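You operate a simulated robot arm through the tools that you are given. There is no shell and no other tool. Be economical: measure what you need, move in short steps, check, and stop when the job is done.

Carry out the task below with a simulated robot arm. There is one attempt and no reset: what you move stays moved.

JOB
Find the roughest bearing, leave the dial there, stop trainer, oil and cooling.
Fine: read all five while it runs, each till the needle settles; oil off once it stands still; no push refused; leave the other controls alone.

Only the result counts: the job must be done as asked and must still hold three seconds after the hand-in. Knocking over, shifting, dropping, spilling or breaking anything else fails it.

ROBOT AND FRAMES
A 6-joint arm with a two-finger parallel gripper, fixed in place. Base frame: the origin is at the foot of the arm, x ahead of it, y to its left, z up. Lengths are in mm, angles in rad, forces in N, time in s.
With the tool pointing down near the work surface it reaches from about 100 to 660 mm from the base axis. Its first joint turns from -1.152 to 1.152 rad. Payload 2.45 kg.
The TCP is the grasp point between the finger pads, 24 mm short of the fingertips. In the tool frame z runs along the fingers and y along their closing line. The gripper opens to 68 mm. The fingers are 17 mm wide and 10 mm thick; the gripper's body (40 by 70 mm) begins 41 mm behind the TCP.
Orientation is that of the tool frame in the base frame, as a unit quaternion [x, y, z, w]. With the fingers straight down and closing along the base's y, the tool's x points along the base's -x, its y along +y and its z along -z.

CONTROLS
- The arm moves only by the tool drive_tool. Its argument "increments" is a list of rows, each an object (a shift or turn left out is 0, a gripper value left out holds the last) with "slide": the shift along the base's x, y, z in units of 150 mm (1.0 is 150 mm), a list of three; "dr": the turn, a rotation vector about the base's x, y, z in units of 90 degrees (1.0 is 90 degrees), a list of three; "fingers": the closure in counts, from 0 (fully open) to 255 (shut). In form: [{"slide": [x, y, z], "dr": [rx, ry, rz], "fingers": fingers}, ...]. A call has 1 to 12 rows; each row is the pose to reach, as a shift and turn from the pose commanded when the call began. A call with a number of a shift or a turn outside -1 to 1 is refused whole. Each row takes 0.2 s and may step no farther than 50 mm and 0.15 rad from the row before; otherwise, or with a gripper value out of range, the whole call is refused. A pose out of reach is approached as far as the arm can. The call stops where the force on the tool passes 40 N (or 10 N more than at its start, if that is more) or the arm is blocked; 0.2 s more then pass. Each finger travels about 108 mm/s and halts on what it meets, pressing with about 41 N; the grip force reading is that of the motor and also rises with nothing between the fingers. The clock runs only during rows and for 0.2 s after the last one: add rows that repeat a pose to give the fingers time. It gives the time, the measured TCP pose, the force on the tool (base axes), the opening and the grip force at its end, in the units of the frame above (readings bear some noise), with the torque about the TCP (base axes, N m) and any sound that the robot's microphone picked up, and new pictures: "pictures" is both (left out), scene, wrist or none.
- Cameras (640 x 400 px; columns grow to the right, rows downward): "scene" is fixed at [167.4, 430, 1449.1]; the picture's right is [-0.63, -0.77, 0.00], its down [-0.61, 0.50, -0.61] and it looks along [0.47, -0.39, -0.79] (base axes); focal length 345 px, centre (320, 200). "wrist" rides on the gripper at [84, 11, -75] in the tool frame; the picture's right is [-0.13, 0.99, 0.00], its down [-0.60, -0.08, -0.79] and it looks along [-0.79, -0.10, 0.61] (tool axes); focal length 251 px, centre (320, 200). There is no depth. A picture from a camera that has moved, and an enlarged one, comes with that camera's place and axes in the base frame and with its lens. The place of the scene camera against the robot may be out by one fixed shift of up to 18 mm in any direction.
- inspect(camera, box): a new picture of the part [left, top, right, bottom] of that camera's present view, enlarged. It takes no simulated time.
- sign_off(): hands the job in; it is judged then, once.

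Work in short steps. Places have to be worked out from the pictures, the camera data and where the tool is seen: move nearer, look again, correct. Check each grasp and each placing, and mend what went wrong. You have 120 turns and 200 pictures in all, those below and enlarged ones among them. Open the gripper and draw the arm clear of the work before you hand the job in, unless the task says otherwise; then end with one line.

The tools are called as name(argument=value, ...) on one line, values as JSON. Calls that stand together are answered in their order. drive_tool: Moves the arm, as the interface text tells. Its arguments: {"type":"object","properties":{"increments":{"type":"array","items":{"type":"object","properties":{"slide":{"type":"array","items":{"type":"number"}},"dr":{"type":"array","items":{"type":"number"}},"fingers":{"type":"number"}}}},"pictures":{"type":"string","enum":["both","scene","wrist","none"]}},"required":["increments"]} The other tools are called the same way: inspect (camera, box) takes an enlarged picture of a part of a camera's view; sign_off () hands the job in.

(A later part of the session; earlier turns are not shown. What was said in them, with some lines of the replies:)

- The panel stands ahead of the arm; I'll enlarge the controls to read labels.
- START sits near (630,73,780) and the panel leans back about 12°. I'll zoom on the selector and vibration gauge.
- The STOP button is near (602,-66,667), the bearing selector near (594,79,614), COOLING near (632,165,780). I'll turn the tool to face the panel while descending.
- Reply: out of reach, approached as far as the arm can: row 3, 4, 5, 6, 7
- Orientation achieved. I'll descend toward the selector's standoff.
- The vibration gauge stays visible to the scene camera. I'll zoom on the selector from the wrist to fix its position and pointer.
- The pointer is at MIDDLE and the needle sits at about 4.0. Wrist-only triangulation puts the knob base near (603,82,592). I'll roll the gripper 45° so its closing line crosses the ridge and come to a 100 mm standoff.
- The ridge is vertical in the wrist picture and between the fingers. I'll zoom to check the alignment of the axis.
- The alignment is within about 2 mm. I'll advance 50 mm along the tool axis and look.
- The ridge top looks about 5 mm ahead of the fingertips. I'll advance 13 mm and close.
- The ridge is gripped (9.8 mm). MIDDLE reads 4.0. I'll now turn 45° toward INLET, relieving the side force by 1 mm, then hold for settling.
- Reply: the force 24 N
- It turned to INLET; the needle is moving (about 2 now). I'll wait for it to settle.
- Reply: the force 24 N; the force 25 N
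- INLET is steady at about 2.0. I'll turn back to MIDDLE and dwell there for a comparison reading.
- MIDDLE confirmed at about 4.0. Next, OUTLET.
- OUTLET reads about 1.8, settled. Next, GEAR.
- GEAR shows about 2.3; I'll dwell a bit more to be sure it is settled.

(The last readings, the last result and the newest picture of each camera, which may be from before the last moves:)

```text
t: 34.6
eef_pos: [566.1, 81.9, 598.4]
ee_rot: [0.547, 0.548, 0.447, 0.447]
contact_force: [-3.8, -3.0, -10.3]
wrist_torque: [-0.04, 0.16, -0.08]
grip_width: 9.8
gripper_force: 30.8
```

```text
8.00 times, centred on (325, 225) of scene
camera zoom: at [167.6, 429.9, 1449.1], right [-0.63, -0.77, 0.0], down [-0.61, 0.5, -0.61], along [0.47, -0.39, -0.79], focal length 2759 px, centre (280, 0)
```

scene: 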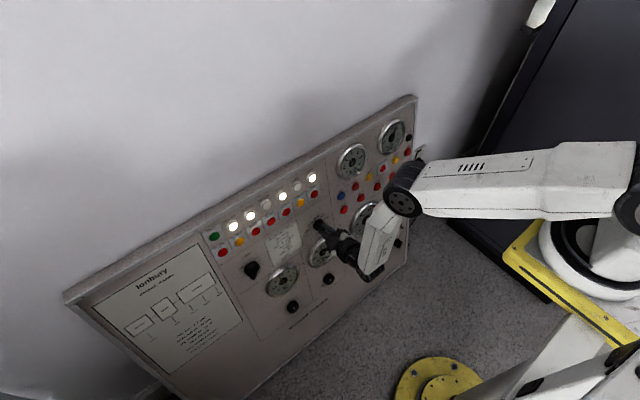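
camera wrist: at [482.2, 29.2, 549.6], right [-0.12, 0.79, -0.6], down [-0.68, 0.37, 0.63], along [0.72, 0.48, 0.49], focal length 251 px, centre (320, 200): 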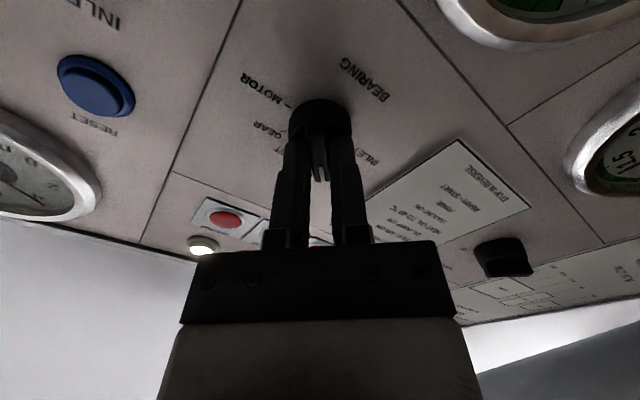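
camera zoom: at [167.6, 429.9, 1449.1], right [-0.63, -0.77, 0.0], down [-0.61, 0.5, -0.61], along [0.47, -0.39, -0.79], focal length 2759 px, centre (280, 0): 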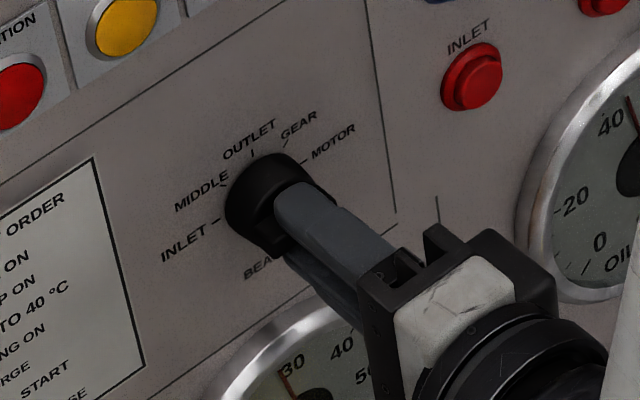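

MOTOR reads about 1.2, so MIDDLE (4.0) is roughest. I'll turn back 135° to MIDDLE.

drive_tool(increments=[{"dr": [-0.0817, 0, 0.0167]}, {"dr": [-0.163, 0, 0.033]}, {"dr": [-0.245, 0, 0.05]}, {"dr": [-0.327, 0, 0.067]}, {"dr": [-0.408, 0, 0.083]}, {"dr": [-0.49, 0, 0.1]}, {"dr": [-0.572, 0, 0.117]}, {"dr": [-0.653, 0, 0.133]}, {"dr": [-0.735, 0, 0.15]}, {"dr": [-0.817, 0, 0.167]}, {"dr": [-0.898, 0, 0.183]}, {"dr": [-0.98, 0, 0.2]}], pictures="none")

drive_tool(increments=[{"dr": [-0.0817, 0, 0.0167]}, {"dr": [-0.163, 0, 0.033]}, {"dr": [-0.245, 0, 0.05]}, {"dr": [-0.327, 0, 0.067]}, {"dr": [-0.408, 0, 0.083]}, {"dr": [-0.49, 0, 0.1]}, {"dr": [-0.49, 0, 0.1]}, {"dr": [-0.49, 0, 0.1]}, {"dr": [-0.49, 0, 0.1]}, {"dr": [-0.49, 0, 0.1]}, {"dr": [-0.49, 0, 0.1]}, {"dr": [-0.49, 0, 0.1]}], pictures="none")

inspect(camera="scene", box=[330, 140, 375, 185])

inspect(camera="scene", box=[290, 200, 360, 250])

```text
t: 37.2
eef_pos: [566.8, 81.9, 599.7]
ee_rot: [-0.002, 0.775, -0.001, 0.632]
contact_force: [-16.7, 9.6, -1.2]
wrist_torque: [0.03, 0.74, 0.13]
grip_width: 9.9
gripper_force: 31.1
```

```text
t: 39.8
eef_pos: [567.7, 80.6, 597.1]
ee_rot: [-0.297, 0.717, -0.241, 0.583]
contact_force: [-8.5, 15.6, -16.6]
wrist_torque: [-0.01, 0.49, -0.01]
grip_width: 9.7
gripper_force: 31.2
```

```text
8.89 times, centred on (352, 162) of scene
camera zoom: at [167.6, 430.2, 1449.0], right [-0.63, -0.77, 0.0], down [-0.61, 0.5, -0.61], along [0.47, -0.39, -0.79], focal length 3066 px, centre (31, 533)
```

zoom: 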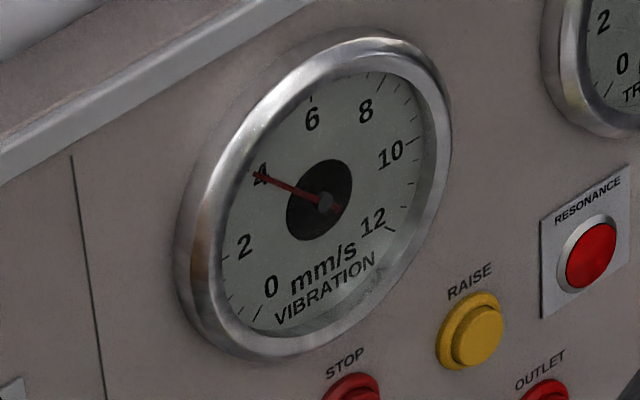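

```text
8.00 times, centred on (325, 225) of scene
camera zoom: at [167.6, 430.2, 1449.0], right [-0.63, -0.77, 0.0], down [-0.61, 0.5, -0.61], along [0.47, -0.39, -0.79], focal length 2759 px, centre (280, 0)
```

zoom: 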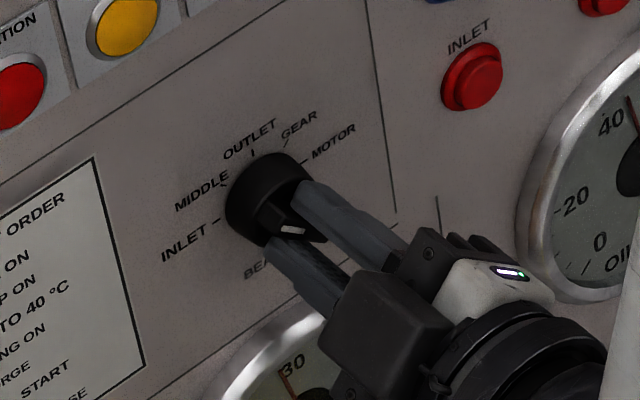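

MIDDLE is set again (4.0). I'll release, retreat 100 mm and unroll the tool.

drive_tool(increments=[{"fingers": 120}, {"fingers": 0}, {"fingers": 0}, {"slide": [-0.25, 0, 0.05]}, {"slide": [-0.5, 0, 0.1]}, {"slide": [-0.65, 0, 0.133]}], pictures="none")

drive_tool(increments=[{"slide": [0, -0.17, 0.05], "dr": [0.0817, 0, -0.0167], "fingers": 255}, {"slide": [0, -0.34, 0.1], "dr": [0.163, 0, -0.033]}, {"slide": [0, -0.5, 0.15], "dr": [0.245, 0, -0.05]}, {"slide": [0, -0.67, 0.2], "dr": [0.327, 0, -0.067]}, {"slide": [0, -0.84, 0.25], "dr": [0.408, 0, -0.083]}, {"slide": [0, -1.0, 0.3], "dr": [0.49, 0, -0.1]}])

inspect(camera="scene", box=[200, 140, 440, 290])

inspect(camera="scene", box=[290, 200, 360, 250])

```text
t: 41.2
eef_pos: [469.9, 81.0, 618.9]
ee_rot: [-0.295, 0.716, -0.243, 0.584]
contact_force: [0.1, 0.1, 0.2]
wrist_torque: [-0.03, 0.01, 0.0]
grip_width: 68.1
gripper_force: 0.0
```

```text
t: 42.6
eef_pos: [469.9, -67.7, 665.7]
ee_rot: [0.001, 0.775, 0.001, 0.633]
contact_force: [0.5, -0.1, -0.3]
wrist_torque: [0.04, -0.01, 0.0]
grip_width: 0.0
gripper_force: 23.8
camera wrist: at [381.6, -57.5, 599.7], right [0.03, 0.99, 0.13], down [-0.66, -0.08, 0.75], along [0.75, -0.1, 0.65], focal length 251 px, centre (320, 200)
```

scene: 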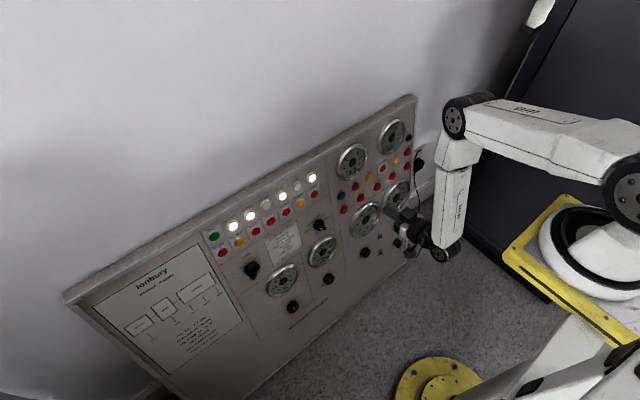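
wrist: 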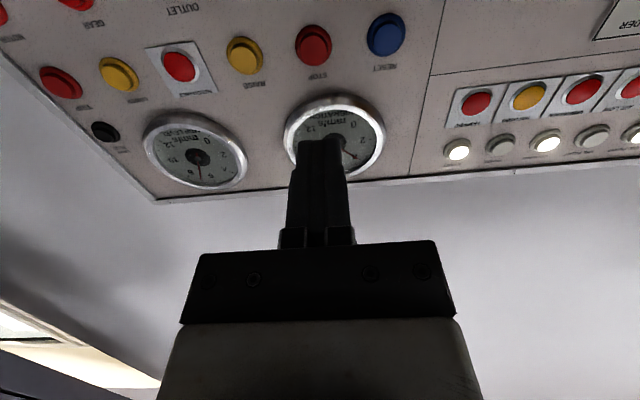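

```text
2.67 times, centred on (320, 215) of scene
camera zoom: at [167.4, 430.0, 1449.1], right [-0.63, -0.77, 0.0], down [-0.61, 0.5, -0.61], along [0.47, -0.39, -0.79], focal length 920 px, centre (320, 160)
```

zoom: 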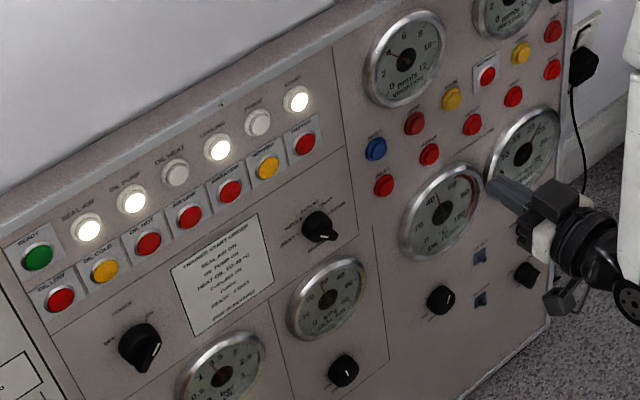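

```text
8.00 times, centred on (325, 225) of scene
camera zoom: at [167.4, 430.0, 1449.1], right [-0.63, -0.77, 0.0], down [-0.61, 0.5, -0.61], along [0.47, -0.39, -0.79], focal length 2759 px, centre (280, 0)
```

zoom: 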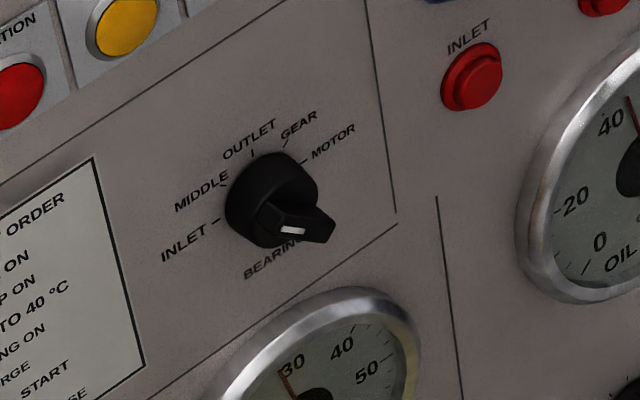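

Dial confirmed at MIDDLE with all lamps as before. STOP's face is near (617,-74,637); I'll come to about 35 mm short of it with closed fingers.

drive_tool(increments=[{"slide": [0.29, -0.04, -0.06]}, {"slide": [0.587, -0.04, -0.11]}])

inspect(camera="scene", box=[330, 165, 410, 225])

inspect(camera="wrist", box=[220, 40, 420, 165])

```text
t: 43.2
eef_pos: [557.5, -74.6, 648.2]
ee_rot: [0.0, 0.776, 0.001, 0.631]
contact_force: [-0.1, 0.1, 0.2]
wrist_torque: [0.03, -0.04, -0.01]
grip_width: 0.0
gripper_force: 23.5
camera wrist: at [468.8, -63.9, 582.7], right [0.03, 0.99, 0.13], down [-0.65, -0.08, 0.75], along [0.76, -0.1, 0.65], focal length 251 px, centre (320, 200)
```

scene: 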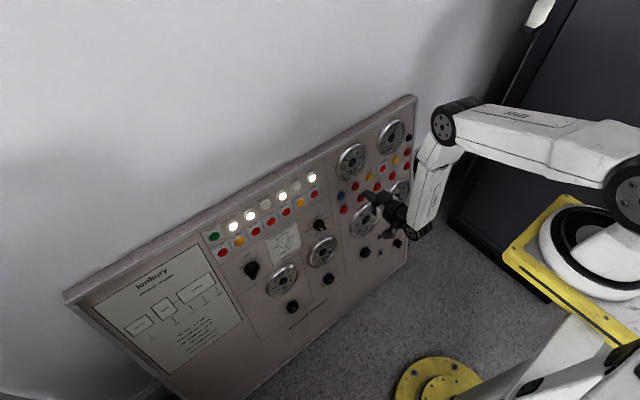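
wrist: 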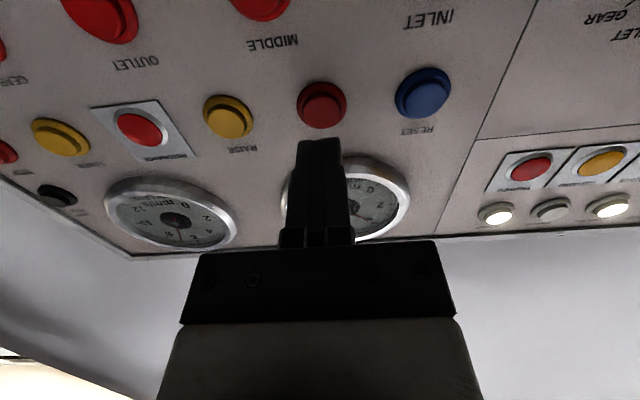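

```text
6.67 times, centred on (370, 195) of scene
camera zoom: at [167.4, 429.9, 1449.1], right [-0.63, -0.77, 0.0], down [-0.61, 0.5, -0.61], along [0.47, -0.39, -0.79], focal length 2299 px, centre (-13, 233)
```

zoom: 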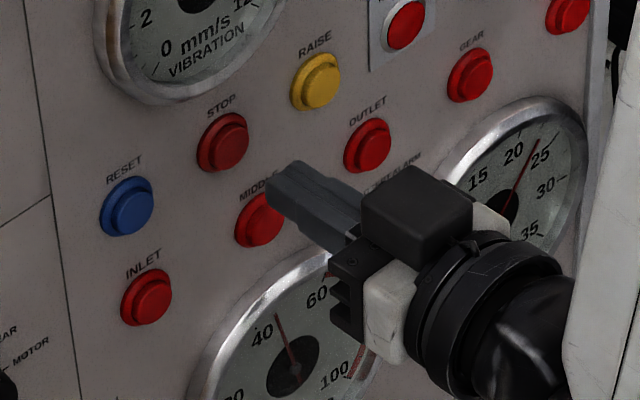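

```text
3.20 times, centred on (320, 102) of wrist
camera zoom: at [468.8, -63.9, 582.7], right [0.03, 0.99, 0.13], down [-0.65, -0.08, 0.75], along [0.76, -0.1, 0.65], focal length 805 px, centre (320, 512)
```

zoom: 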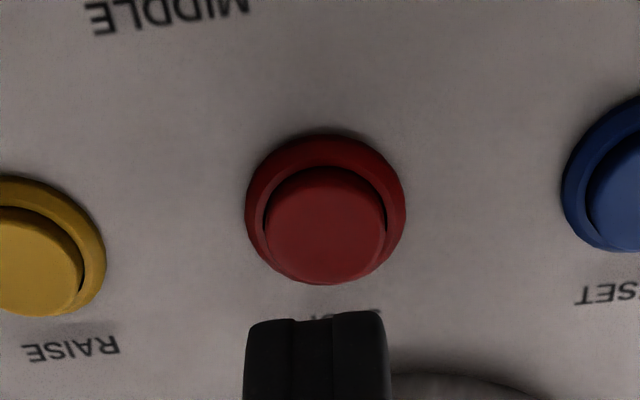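

The tip is lined up with STOP about 30–36 mm out. I'll advance 26 mm, then creep.

drive_tool(increments=[{"slide": [0.085, 0.003, -0.017]}, {"slide": [0.17, 0.005, -0.034]}])

inspect(camera="scene", box=[330, 165, 410, 225])

inspect(camera="wrist", box=[220, 60, 420, 185])

```text
t: 43.8
eef_pos: [582.8, -74.3, 643.2]
ee_rot: [0.0, 0.775, 0.0, 0.631]
contact_force: [0.0, 0.0, -0.4]
wrist_torque: [-0.01, 0.0, 0.02]
grip_width: 0.0
gripper_force: 23.7
camera wrist: at [494.6, -63.3, 576.3], right [0.03, 0.99, 0.13], down [-0.66, -0.08, 0.75], along [0.75, -0.1, 0.65], focal length 251 px, centre (320, 200)
```

scene: 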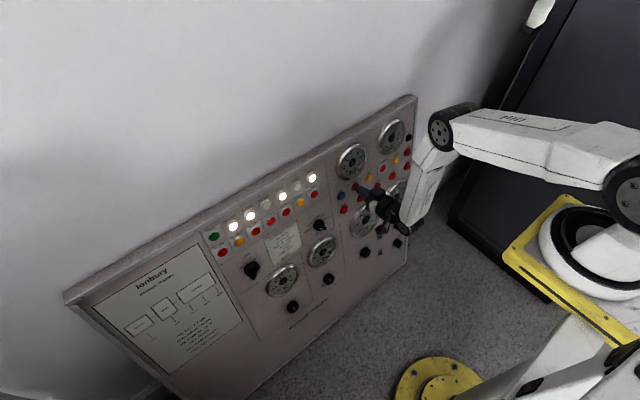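
wrist: 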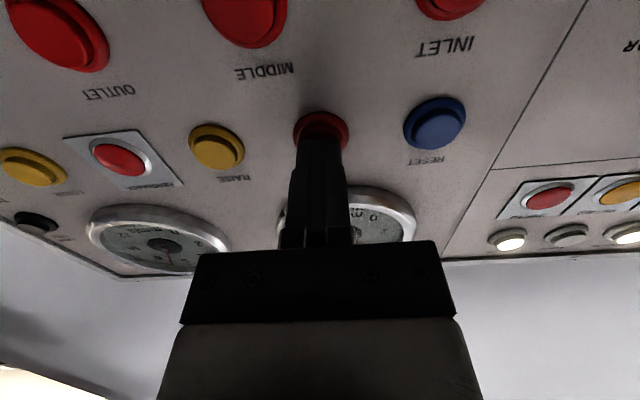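

```text
6.67 times, centred on (370, 195) of scene
camera zoom: at [167.4, 430.0, 1449.1], right [-0.63, -0.77, 0.0], down [-0.61, 0.5, -0.61], along [0.47, -0.39, -0.79], focal length 2299 px, centre (-13, 233)
```

zoom: 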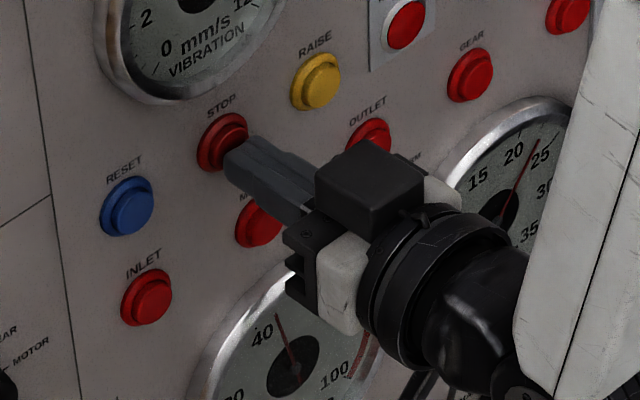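

```text
3.20 times, centred on (320, 122) of wrist
camera zoom: at [494.6, -63.3, 576.3], right [0.03, 0.99, 0.13], down [-0.66, -0.08, 0.75], along [0.75, -0.1, 0.65], focal length 805 px, centre (320, 448)
```

zoom: 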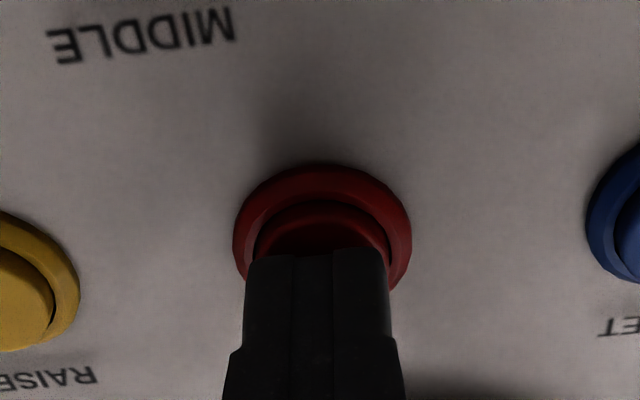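

Well aligned on STOP. I'll creep forward to press.

drive_tool(increments=[{"slide": [0.02, 0, -0.004]}, {"slide": [0.04, 0, -0.008]}, {"slide": [0.053, 0, -0.011]}], pictures="none")

inspect(camera="scene", box=[330, 165, 410, 225])

```text
t: 44.6
eef_pos: [589.0, -73.4, 639.4]
ee_rot: [0.001, 0.775, -0.001, 0.632]
contact_force: [-9.2, -0.9, 5.7]
wrist_torque: [0.01, -0.12, 0.02]
grip_width: 0.0
gripper_force: 23.7
heard: click
```

```text
6.67 times, centred on (370, 195) of scene
camera zoom: at [167.1, 430.0, 1449.2], right [-0.63, -0.77, 0.0], down [-0.61, 0.5, -0.61], along [0.47, -0.39, -0.79], focal length 2299 px, centre (-13, 233)
```

zoom: 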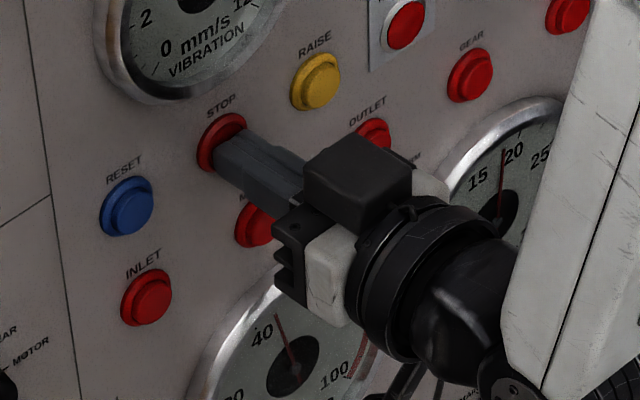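

Click heard and the speed is falling. I'll back off and watch it run down.

drive_tool(increments=[{"slide": [-0.1, 0, 0.02]}, {"slide": [-0.4, 0, 0.08]}, {"slide": [-0.7, 0, 0.143]}, {"slide": [-0.8, 0.3, 0.25]}, {"slide": [-0.8, 0.6, 0.5]}, {"slide": [-0.8, 0.9, 0.8]}, {"slide": [-0.8, 1.0, 1.0]}])

inspect(camera="scene", box=[330, 125, 420, 245])

inspect(camera="scene", box=[200, 160, 340, 260])

```text
refused: row 5 steps farther than a row can; nothing moved
```

```text
3.33 times, centred on (375, 185) of scene
camera zoom: at [167.1, 430.0, 1449.2], right [-0.63, -0.77, 0.0], down [-0.61, 0.5, -0.61], along [0.47, -0.39, -0.79], focal length 1150 px, centre (137, 250)
```

zoom: 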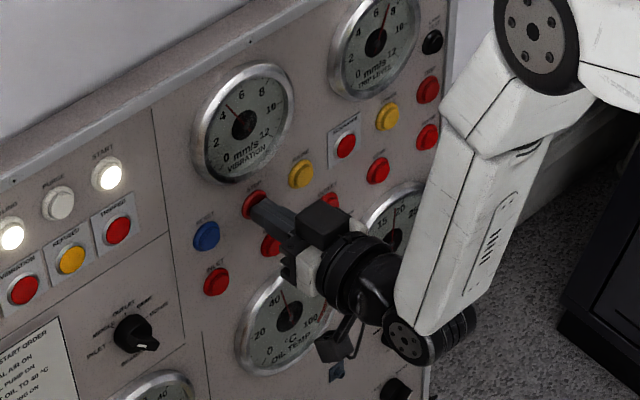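

```text
4.00 times, centred on (270, 210) of scene
camera zoom: at [167.1, 430.0, 1449.2], right [-0.63, -0.77, 0.0], down [-0.61, 0.5, -0.61], along [0.47, -0.39, -0.79], focal length 1380 px, centre (520, 160)
```

zoom: 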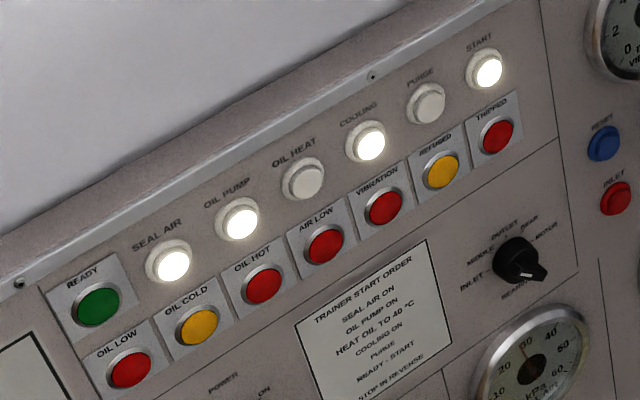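

A row stepped too far, so I'll redo the retreat with smaller steps.

drive_tool(increments=[{"slide": [-0.1, 0, 0.02]}, {"slide": [-0.4, 0, 0.08]}, {"slide": [-0.7, 0, 0.143]}, {"slide": [-0.8, 0.2, 0.25]}, {"slide": [-0.8, 0.4, 0.45]}, {"slide": [-0.8, 0.6, 0.65]}, {"slide": [-0.8, 0.8, 0.85]}, {"slide": [-0.8, 1.0, 1.0]}])

inspect(camera="scene", box=[330, 125, 420, 245])

inspect(camera="scene", box=[200, 160, 340, 260])

```text
t: 46.4
eef_pos: [469.7, 77.5, 792.9]
ee_rot: [0.0, 0.775, 0.0, 0.632]
contact_force: [-0.1, -0.4, -0.2]
wrist_torque: [0.02, 0.02, 0.02]
grip_width: 0.2
gripper_force: 23.0
camera wrist: at [380.3, 87.7, 726.5], right [0.03, 0.99, 0.13], down [-0.66, -0.08, 0.75], along [0.75, -0.1, 0.65], focal length 251 px, centre (320, 200)
```

scene: 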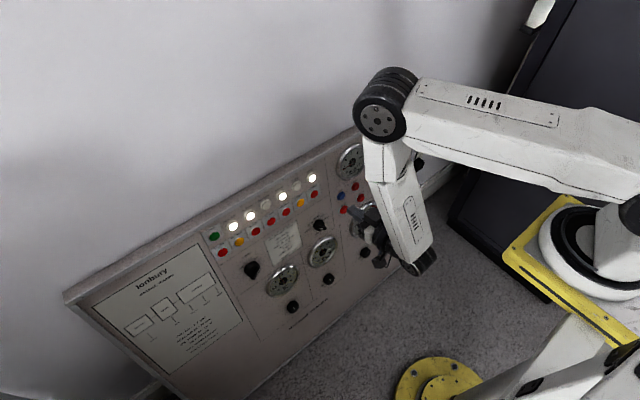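
wrist: 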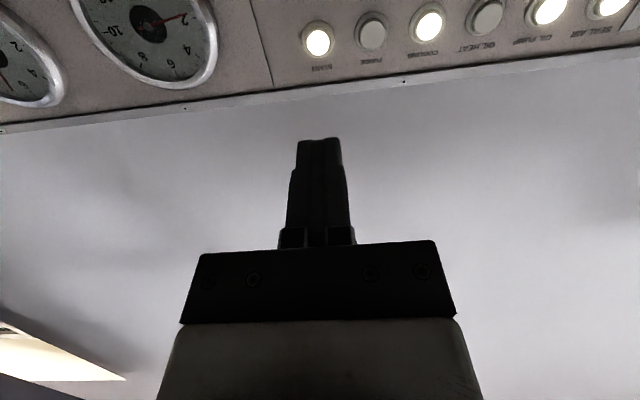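

```text
3.33 times, centred on (375, 185) of scene
camera zoom: at [167.4, 429.9, 1449.1], right [-0.63, -0.77, 0.0], down [-0.61, 0.5, -0.61], along [0.47, -0.39, -0.79], focal length 1150 px, centre (137, 250)
```

zoom: 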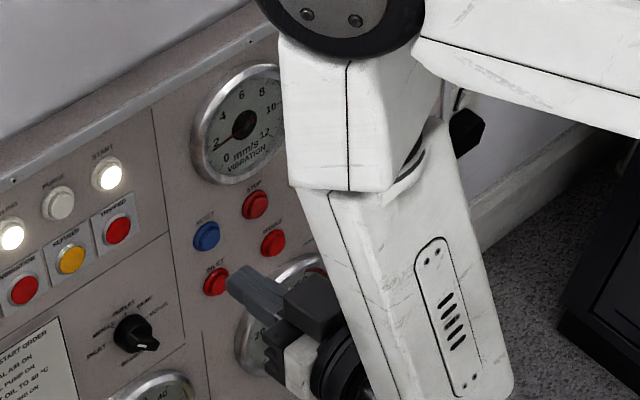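

```text
4.00 times, centred on (270, 210) of scene
camera zoom: at [167.4, 429.9, 1449.1], right [-0.63, -0.77, 0.0], down [-0.61, 0.5, -0.61], along [0.47, -0.39, -0.79], focal length 1380 px, centre (520, 160)
```

zoom: 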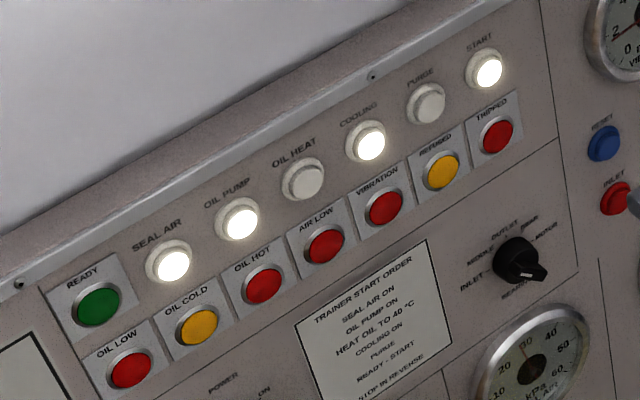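

Next I'll shift in front of COOLING (face near (639,167,763)) and see whether the speed gauge comes clear.

drive_tool(increments=[{"slide": [0, 0.3, -0.04]}, {"slide": [0, 0.6, -0.08]}, {"slide": [0.25, 0.6, -0.1]}, {"slide": [0.5, 0.597, -0.12]}, {"slide": [0.73, 0.597, -0.12]}])

inspect(camera="wrist", box=[220, 40, 420, 165])

inspect(camera="scene", box=[250, 140, 420, 250])

```text
t: 47.6
eef_pos: [580.3, 166.5, 772.2]
ee_rot: [-0.001, 0.775, 0.0, 0.631]
contact_force: [1.1, -0.5, -0.1]
wrist_torque: [0.0, 0.0, -0.01]
grip_width: 0.2
gripper_force: 23.7
camera wrist: at [491.7, 175.8, 706.6], right [0.03, 0.99, 0.13], down [-0.66, -0.08, 0.75], along [0.76, -0.1, 0.65], focal length 251 px, centre (320, 200)
```

scene: 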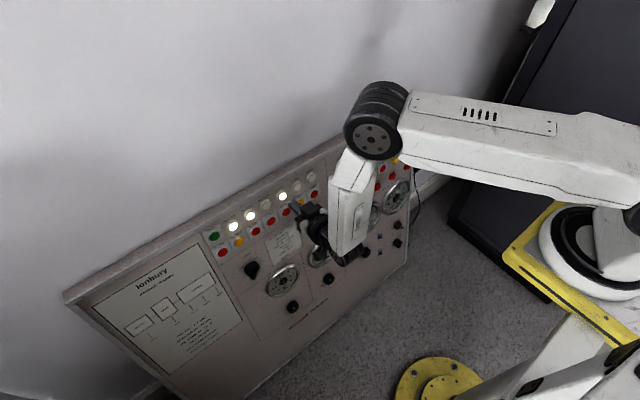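
wrist: 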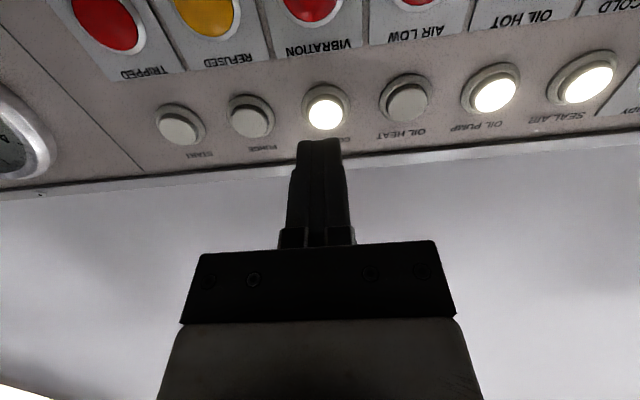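

```text
3.20 times, centred on (320, 102) of wrist
camera zoom: at [491.7, 175.8, 706.6], right [0.03, 0.99, 0.13], down [-0.66, -0.08, 0.75], along [0.76, -0.1, 0.65], focal length 805 px, centre (320, 512)
```

zoom: 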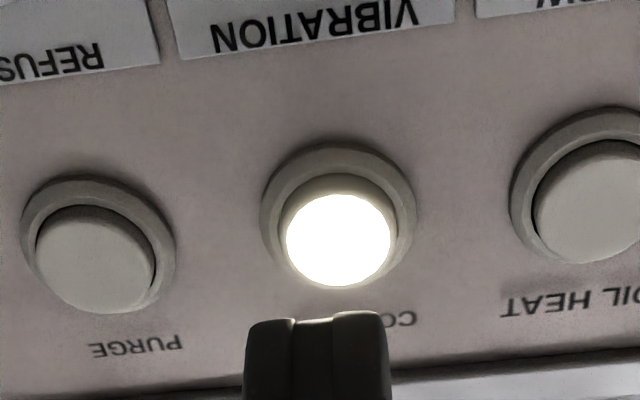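

```text
3.64 times, centred on (335, 195) of scene
camera zoom: at [167.4, 430.0, 1449.1], right [-0.63, -0.77, 0.0], down [-0.61, 0.5, -0.61], along [0.47, -0.39, -0.79], focal length 1254 px, centre (266, 218)
```

zoom: 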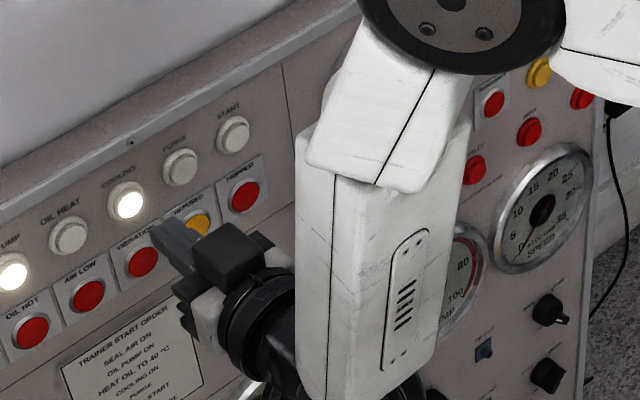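

START's lamp is out and the speed gauge is visible; I'll zoom on it.

inspect(camera="scene", box=[378, 173, 418, 218])

```text
8.89 times, centred on (398, 196) of scene
camera zoom: at [167.4, 430.0, 1449.1], right [-0.63, -0.77, 0.0], down [-0.61, 0.5, -0.61], along [0.47, -0.39, -0.79], focal length 3066 px, centre (-373, 240)
```

zoom: 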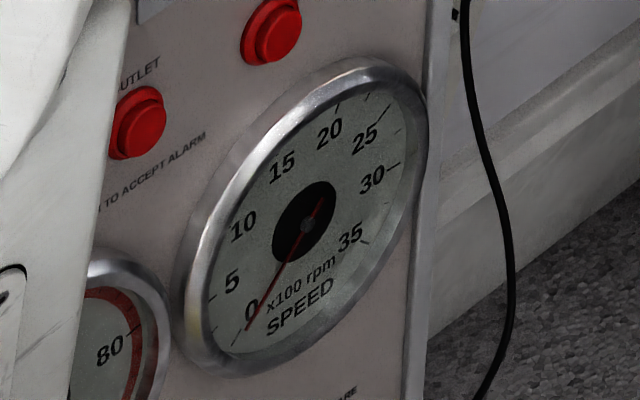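

The needle is nearly at zero; I'll wait 2 s more, sidestepping 2 mm toward the button's centre.

drive_tool(increments=[{"slide": [0.085, 0.015, -0.017]}, {"slide": [0.085, 0.015, -0.017]}, {"slide": [0.085, 0.015, -0.017]}, {"slide": [0.085, 0.015, -0.017]}, {"slide": [0.085, 0.015, -0.017]}, {"slide": [0.085, 0.015, -0.017]}, {"slide": [0.085, 0.015, -0.017]}, {"slide": [0.085, 0.015, -0.017]}, {"slide": [0.085, 0.015, -0.017]}, {"slide": [0.085, 0.015, -0.017]}, {"slide": [0.085, 0.015, -0.017]}, {"slide": [0.085, 0.015, -0.017]}], pictures="none")

inspect(camera="scene", box=[378, 173, 418, 218])

inspect(camera="scene", box=[250, 165, 330, 225])

inspect(camera="wrist", box=[220, 60, 420, 185])

```text
t: 50.2
eef_pos: [593.9, 168.8, 770.3]
ee_rot: [0.0, 0.775, 0.0, 0.633]
contact_force: [-0.1, -0.5, 0.1]
wrist_torque: [0.01, -0.03, -0.03]
grip_width: 0.0
gripper_force: 23.7
```

```text
8.89 times, centred on (398, 196) of scene
camera zoom: at [167.4, 430.0, 1449.1], right [-0.63, -0.77, 0.0], down [-0.61, 0.5, -0.61], along [0.47, -0.39, -0.79], focal length 3066 px, centre (-373, 240)
```

zoom: 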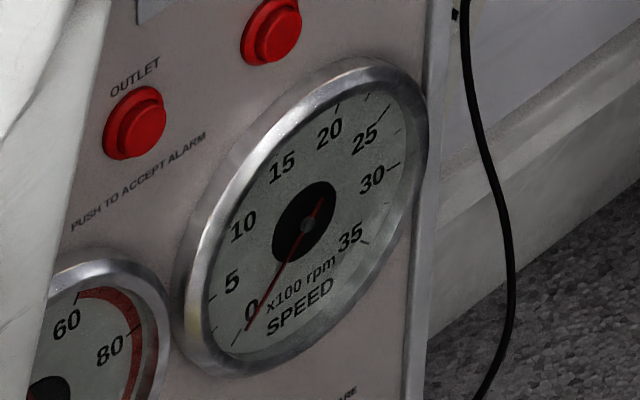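

```text
6.67 times, centred on (290, 195) of scene
camera zoom: at [167.4, 430.0, 1449.1], right [-0.63, -0.77, 0.0], down [-0.61, 0.5, -0.61], along [0.47, -0.39, -0.79], focal length 2299 px, centre (520, 233)
```

zoom: 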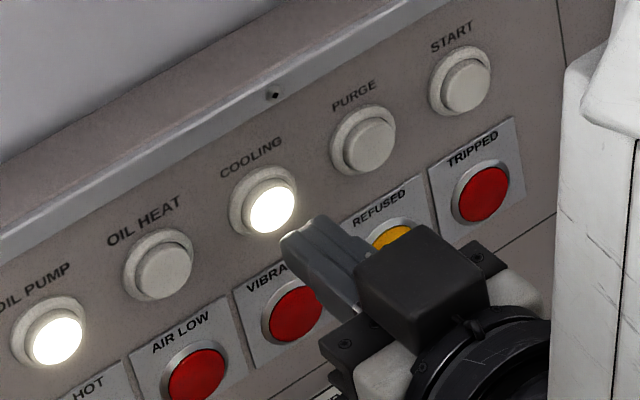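

```text
3.20 times, centred on (320, 122) of wrist
camera zoom: at [505.4, 178.3, 704.1], right [0.03, 0.99, 0.13], down [-0.66, -0.08, 0.75], along [0.75, -0.1, 0.65], focal length 805 px, centre (320, 448)
```

zoom: 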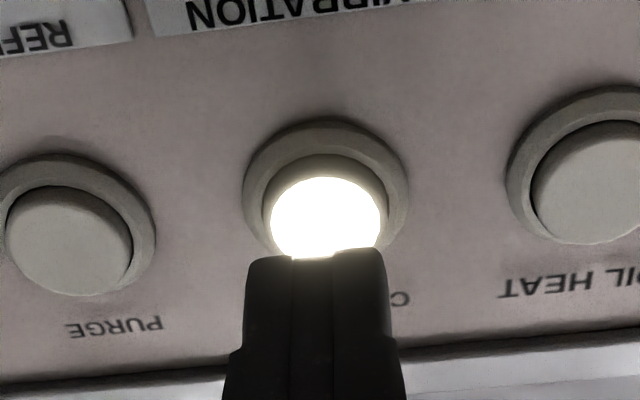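

Speed is steady at zero and the tip is aligned with COOLING. Advance 12 mm, then creep until the click.

drive_tool(increments=[{"slide": [0.04, 0, -0.008]}, {"slide": [0.08, 0, -0.016]}], pictures="none")

inspect(camera="wrist", box=[220, 60, 420, 185])

inspect(camera="scene", box=[250, 165, 330, 225])

```text
t: 50.8
eef_pos: [605.8, 167.3, 768.5]
ee_rot: [0.001, 0.775, -0.001, 0.632]
contact_force: [0.7, 0.0, -0.5]
wrist_torque: [0.01, 0.01, -0.02]
grip_width: 0.0
gripper_force: 23.5
```

```text
3.20 times, centred on (320, 122) of wrist
camera zoom: at [517.1, 178.2, 702.4], right [0.03, 0.99, 0.13], down [-0.66, -0.08, 0.75], along [0.75, -0.1, 0.65], focal length 805 px, centre (320, 448)
```

zoom: 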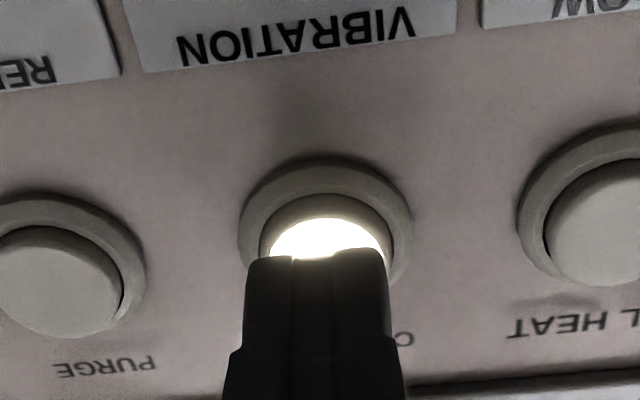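

```text
6.67 times, centred on (290, 195) of scene
camera zoom: at [167.4, 430.0, 1449.1], right [-0.63, -0.77, 0.0], down [-0.61, 0.5, -0.61], along [0.47, -0.39, -0.79], focal length 2299 px, centre (520, 233)
```

zoom: 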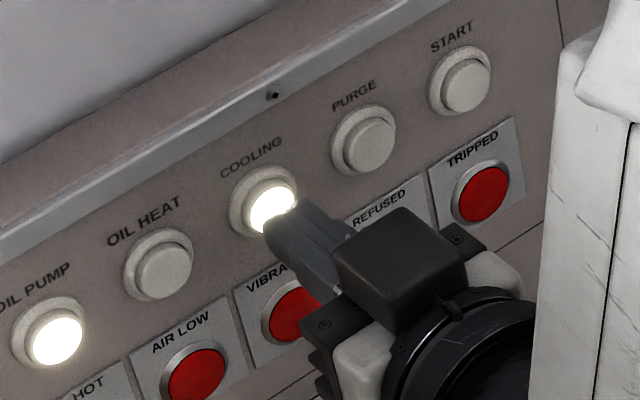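

Creeping on, 2 mm higher.

drive_tool(increments=[{"slide": [0.02, 0, 0.008]}, {"slide": [0.04, 0, 0.005]}, {"slide": [0.053, 0, 0.002]}], pictures="none")

inspect(camera="scene", box=[250, 165, 330, 225])

```text
t: 51.6
eef_pos: [613.9, 167.1, 769.4]
ee_rot: [-0.001, 0.775, 0.0, 0.631]
contact_force: [-3.2, 1.6, 1.7]
wrist_torque: [-0.01, 0.01, 0.0]
grip_width: 0.0
gripper_force: 23.7
heard: click
```

```text
6.67 times, centred on (290, 195) of scene
camera zoom: at [167.3, 430.0, 1449.1], right [-0.63, -0.77, 0.0], down [-0.61, 0.5, -0.61], along [0.47, -0.39, -0.79], focal length 2299 px, centre (520, 233)
```

zoom: 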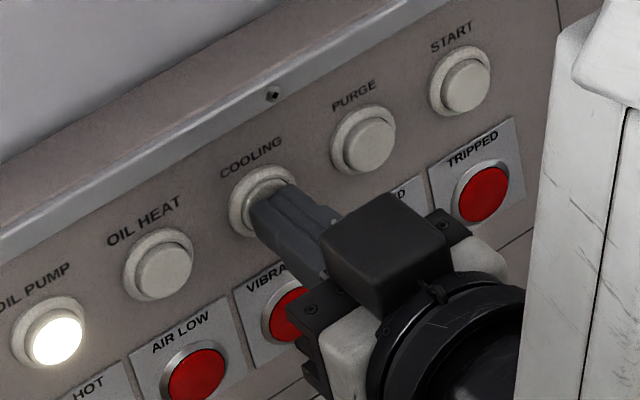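

Click heard. I'll retreat 45 mm and move to in front of OIL PUMP.

drive_tool(increments=[{"slide": [-0.1, 0, 0.02]}, {"slide": [-0.3, 0, 0.06]}, {"slide": [-0.3, 0.3, 0.06]}, {"slide": [-0.3, 0.6, 0.06]}, {"slide": [-0.3, 0.617, 0.06]}])

inspect(camera="wrist", box=[220, 40, 420, 165])

inspect(camera="scene", box=[200, 160, 340, 260])

inspect(camera="scene", box=[378, 173, 418, 218])

```text
t: 52.8
eef_pos: [568.1, 259.8, 776.8]
ee_rot: [0.001, 0.775, -0.001, 0.632]
contact_force: [-0.7, 0.7, 0.2]
wrist_torque: [0.02, -0.02, -0.01]
grip_width: 0.1
gripper_force: 23.9
camera wrist: at [479.4, 270.9, 711.1], right [0.03, 0.99, 0.13], down [-0.66, -0.08, 0.75], along [0.76, -0.1, 0.65], focal length 251 px, centre (320, 200)
```

scene: 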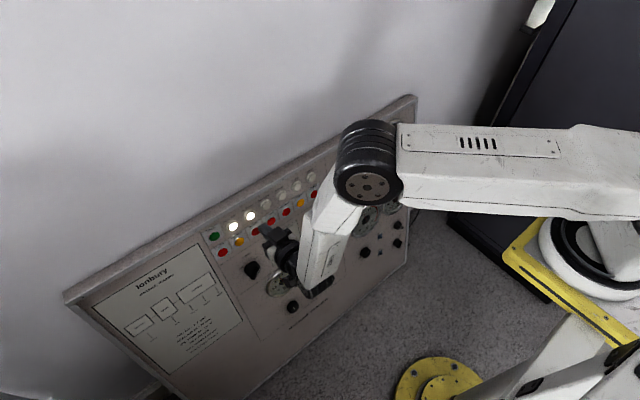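
wrist: 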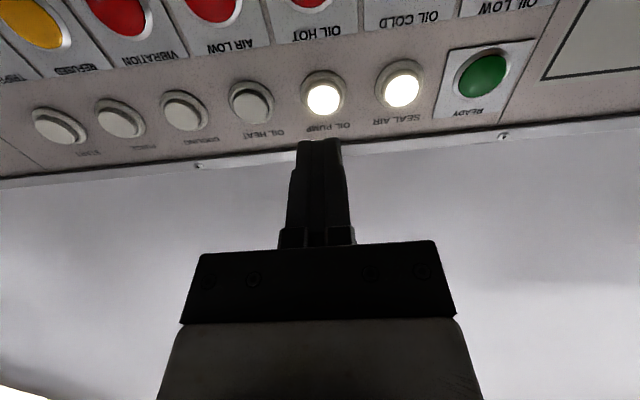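

```text
3.20 times, centred on (320, 102) of wrist
camera zoom: at [479.4, 270.9, 711.1], right [0.03, 0.99, 0.13], down [-0.66, -0.08, 0.75], along [0.76, -0.1, 0.65], focal length 805 px, centre (320, 512)
```

zoom: 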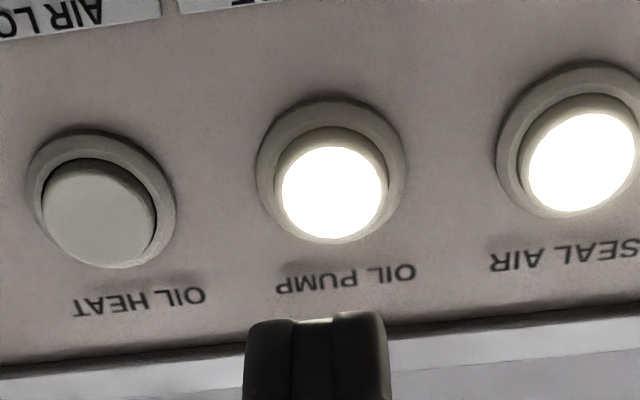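

```text
4.00 times, centred on (270, 210) of scene
camera zoom: at [167.4, 430.0, 1449.1], right [-0.63, -0.77, 0.0], down [-0.61, 0.5, -0.61], along [0.47, -0.39, -0.79], focal length 1380 px, centre (520, 160)
```

zoom: 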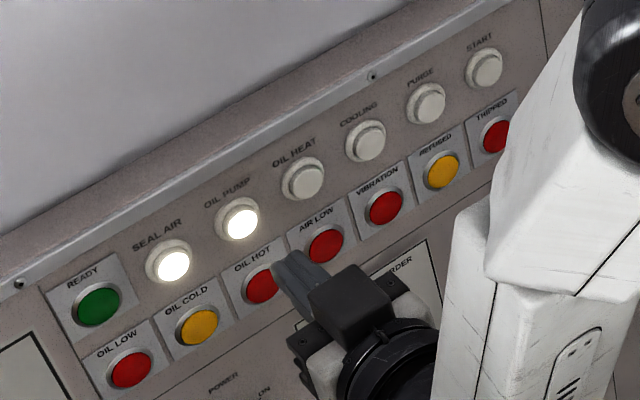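

```text
8.89 times, centred on (398, 196) of scene
camera zoom: at [167.4, 430.0, 1449.1], right [-0.63, -0.77, 0.0], down [-0.61, 0.5, -0.61], along [0.47, -0.39, -0.79], focal length 3066 px, centre (-373, 240)
```

zoom: 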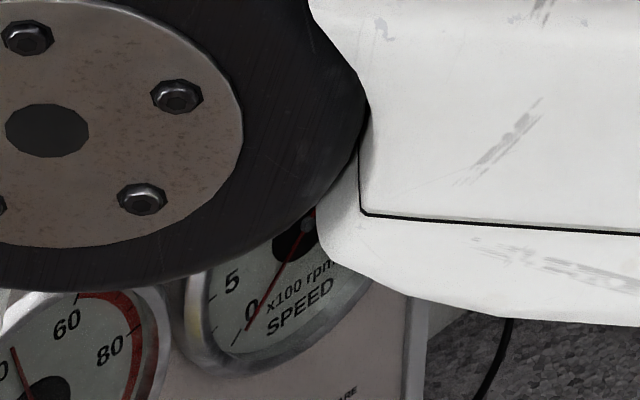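

COOLING is out, no REFUSED lamp, speed zero. Advance 34 mm towards OIL PUMP and check.

drive_tool(increments=[{"slide": [0.11, 0.008, -0.022]}, {"slide": [0.22, 0.008, -0.044]}], pictures="none")

inspect(camera="wrist", box=[220, 60, 420, 185])

inspect(camera="scene", box=[210, 185, 290, 245])

```text
t: 53.4
eef_pos: [602.6, 261.1, 771.3]
ee_rot: [-0.001, 0.776, 0.001, 0.631]
contact_force: [0.6, 0.8, 0.0]
wrist_torque: [-0.04, -0.02, 0.04]
grip_width: 0.0
gripper_force: 23.8
```

```text
3.20 times, centred on (320, 122) of wrist
camera zoom: at [512.8, 271.9, 705.7], right [0.03, 0.99, 0.13], down [-0.66, -0.08, 0.75], along [0.76, -0.1, 0.65], focal length 805 px, centre (320, 448)
```

zoom: 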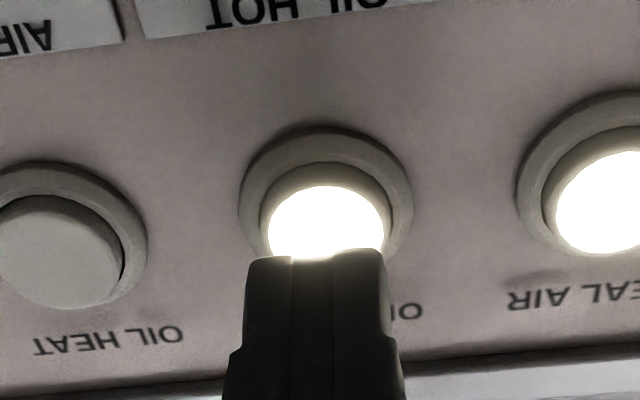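

```text
6.67 times, centred on (250, 215) of scene
camera zoom: at [167.4, 430.0, 1449.1], right [-0.63, -0.77, 0.0], down [-0.61, 0.5, -0.61], along [0.47, -0.39, -0.79], focal length 2299 px, centre (787, 100)
```

zoom: 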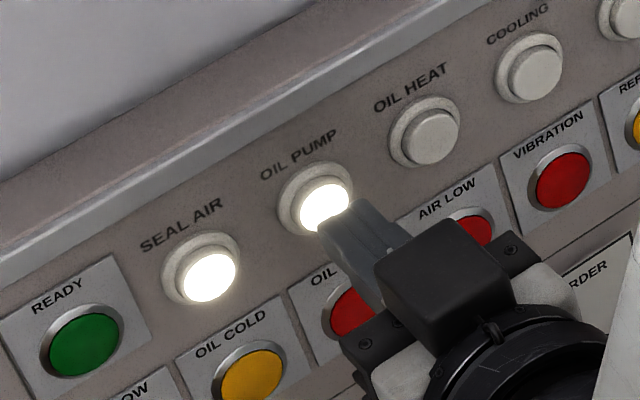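

Aligned and about 10 mm away; creeping to press OIL PUMP once.

drive_tool(increments=[{"slide": [0.025, 0, 0.003]}, {"slide": [0.05, 0, -0.002]}, {"slide": [0.068, 0, -0.005]}], pictures="none")

inspect(camera="scene", box=[210, 185, 290, 245])

```text
t: 54.2
eef_pos: [612.3, 260.9, 770.5]
ee_rot: [-0.001, 0.775, 0.001, 0.632]
contact_force: [-1.2, -0.6, -0.4]
wrist_torque: [0.0, -0.02, 0.02]
grip_width: 0.0
gripper_force: 23.6
```

```text
6.67 times, centred on (250, 215) of scene
camera zoom: at [167.4, 430.0, 1449.1], right [-0.63, -0.77, 0.0], down [-0.61, 0.5, -0.61], along [0.47, -0.39, -0.79], focal length 2299 px, centre (787, 100)
```

zoom: 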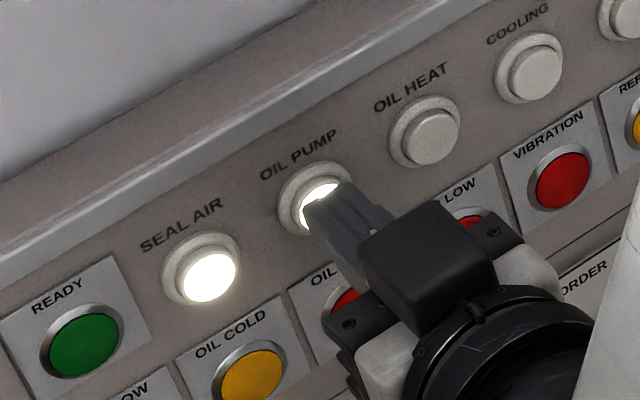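

Not yet touched; a few millimetres more.

drive_tool(increments=[{"slide": [0.016, 0, -0.002]}, {"slide": [0.03, 0, -0.004]}, {"slide": [0.04, 0, -0.006]}], pictures="none")

inspect(camera="scene", box=[210, 185, 290, 245])

```text
t: 55.0
eef_pos: [618.1, 261.7, 769.2]
ee_rot: [-0.001, 0.775, 0.0, 0.632]
contact_force: [-15.5, 0.4, 8.3]
wrist_torque: [0.02, -0.13, -0.04]
grip_width: 0.0
gripper_force: 24.0
heard: click
```

```text
6.67 times, centred on (250, 215) of scene
camera zoom: at [166.9, 429.9, 1449.2], right [-0.63, -0.77, 0.0], down [-0.61, 0.5, -0.61], along [0.47, -0.39, -0.79], focal length 2299 px, centre (787, 100)
```

zoom: 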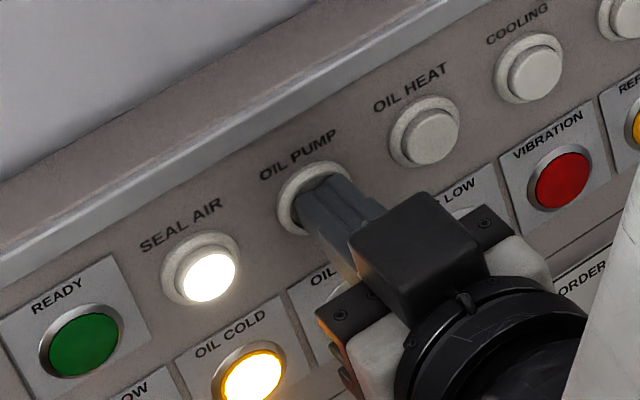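

Click heard. I'll retreat well clear, open the gripper and check the panel.

drive_tool(increments=[{"slide": [-0.1, 0, 0.02]}, {"slide": [-0.4, 0, 0.08]}, {"slide": [-0.7, 0, 0.14]}, {"slide": [-1.0, -0.1, 0.2]}, {"slide": [-1.0, -0.4, 0.2], "fingers": 0}, {"slide": [-1.0, -0.7, 0.2]}, {"slide": [-1.0, -1.0, 0.2]}, {"slide": [-1.0, -1.0, 0.2]}])

inspect(camera="scene", box=[200, 160, 340, 260])

inspect(camera="scene", box=[320, 130, 440, 270])

```text
t: 56.8
eef_pos: [467.5, 109.9, 798.9]
ee_rot: [0.001, 0.775, 0.0, 0.632]
contact_force: [-1.0, -0.6, 0.1]
wrist_torque: [0.02, 0.0, 0.0]
grip_width: 68.4
gripper_force: 0.0
camera wrist: at [379.2, 121.2, 732.5], right [0.03, 0.99, 0.13], down [-0.66, -0.08, 0.75], along [0.76, -0.1, 0.65], focal length 251 px, centre (320, 200)
```

scene: 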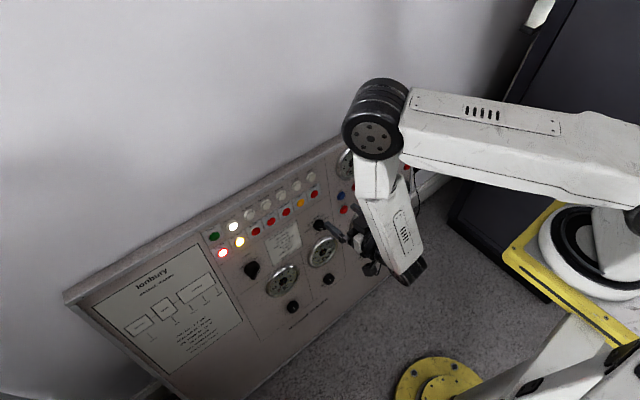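
wrist: 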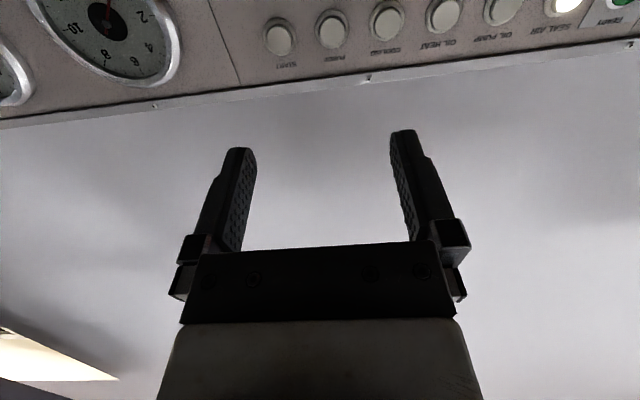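

```text
4.00 times, centred on (270, 210) of scene
camera zoom: at [167.4, 429.9, 1449.1], right [-0.63, -0.77, 0.0], down [-0.61, 0.5, -0.61], along [0.47, -0.39, -0.79], focal length 1380 px, centre (520, 160)
```

zoom: 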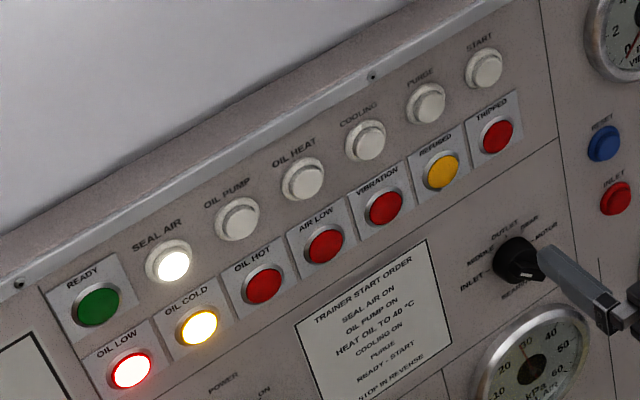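

```text
2.86 times, centred on (380, 200) of scene
camera zoom: at [167.4, 429.9, 1449.1], right [-0.63, -0.77, 0.0], down [-0.61, 0.5, -0.61], along [0.47, -0.39, -0.79], focal length 985 px, centre (149, 200)
```

zoom: 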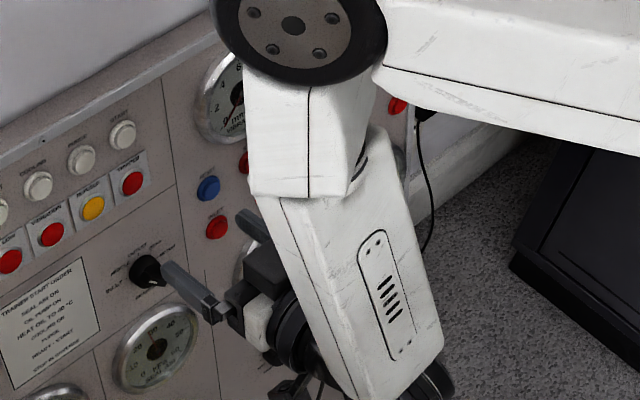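

The trainer, cooling and oil pump are off and no REFUSED or TRIPPED lamp is lit. SEAL AIR is still on, the dial is at MIDDLE, and the arm is clear with the gripper open, so I'm handing in.

sign_off()

```text
The job is handed in.
```

MIDDLE is the roughest bearing at about 4.0 mm/s (GEAR 2.3, INLET 2.0, OUTLET 1.8, MOTOR 1.2); the dial is left there, with the trainer stopped, then cooling and oil off at standstill, and no push refused.
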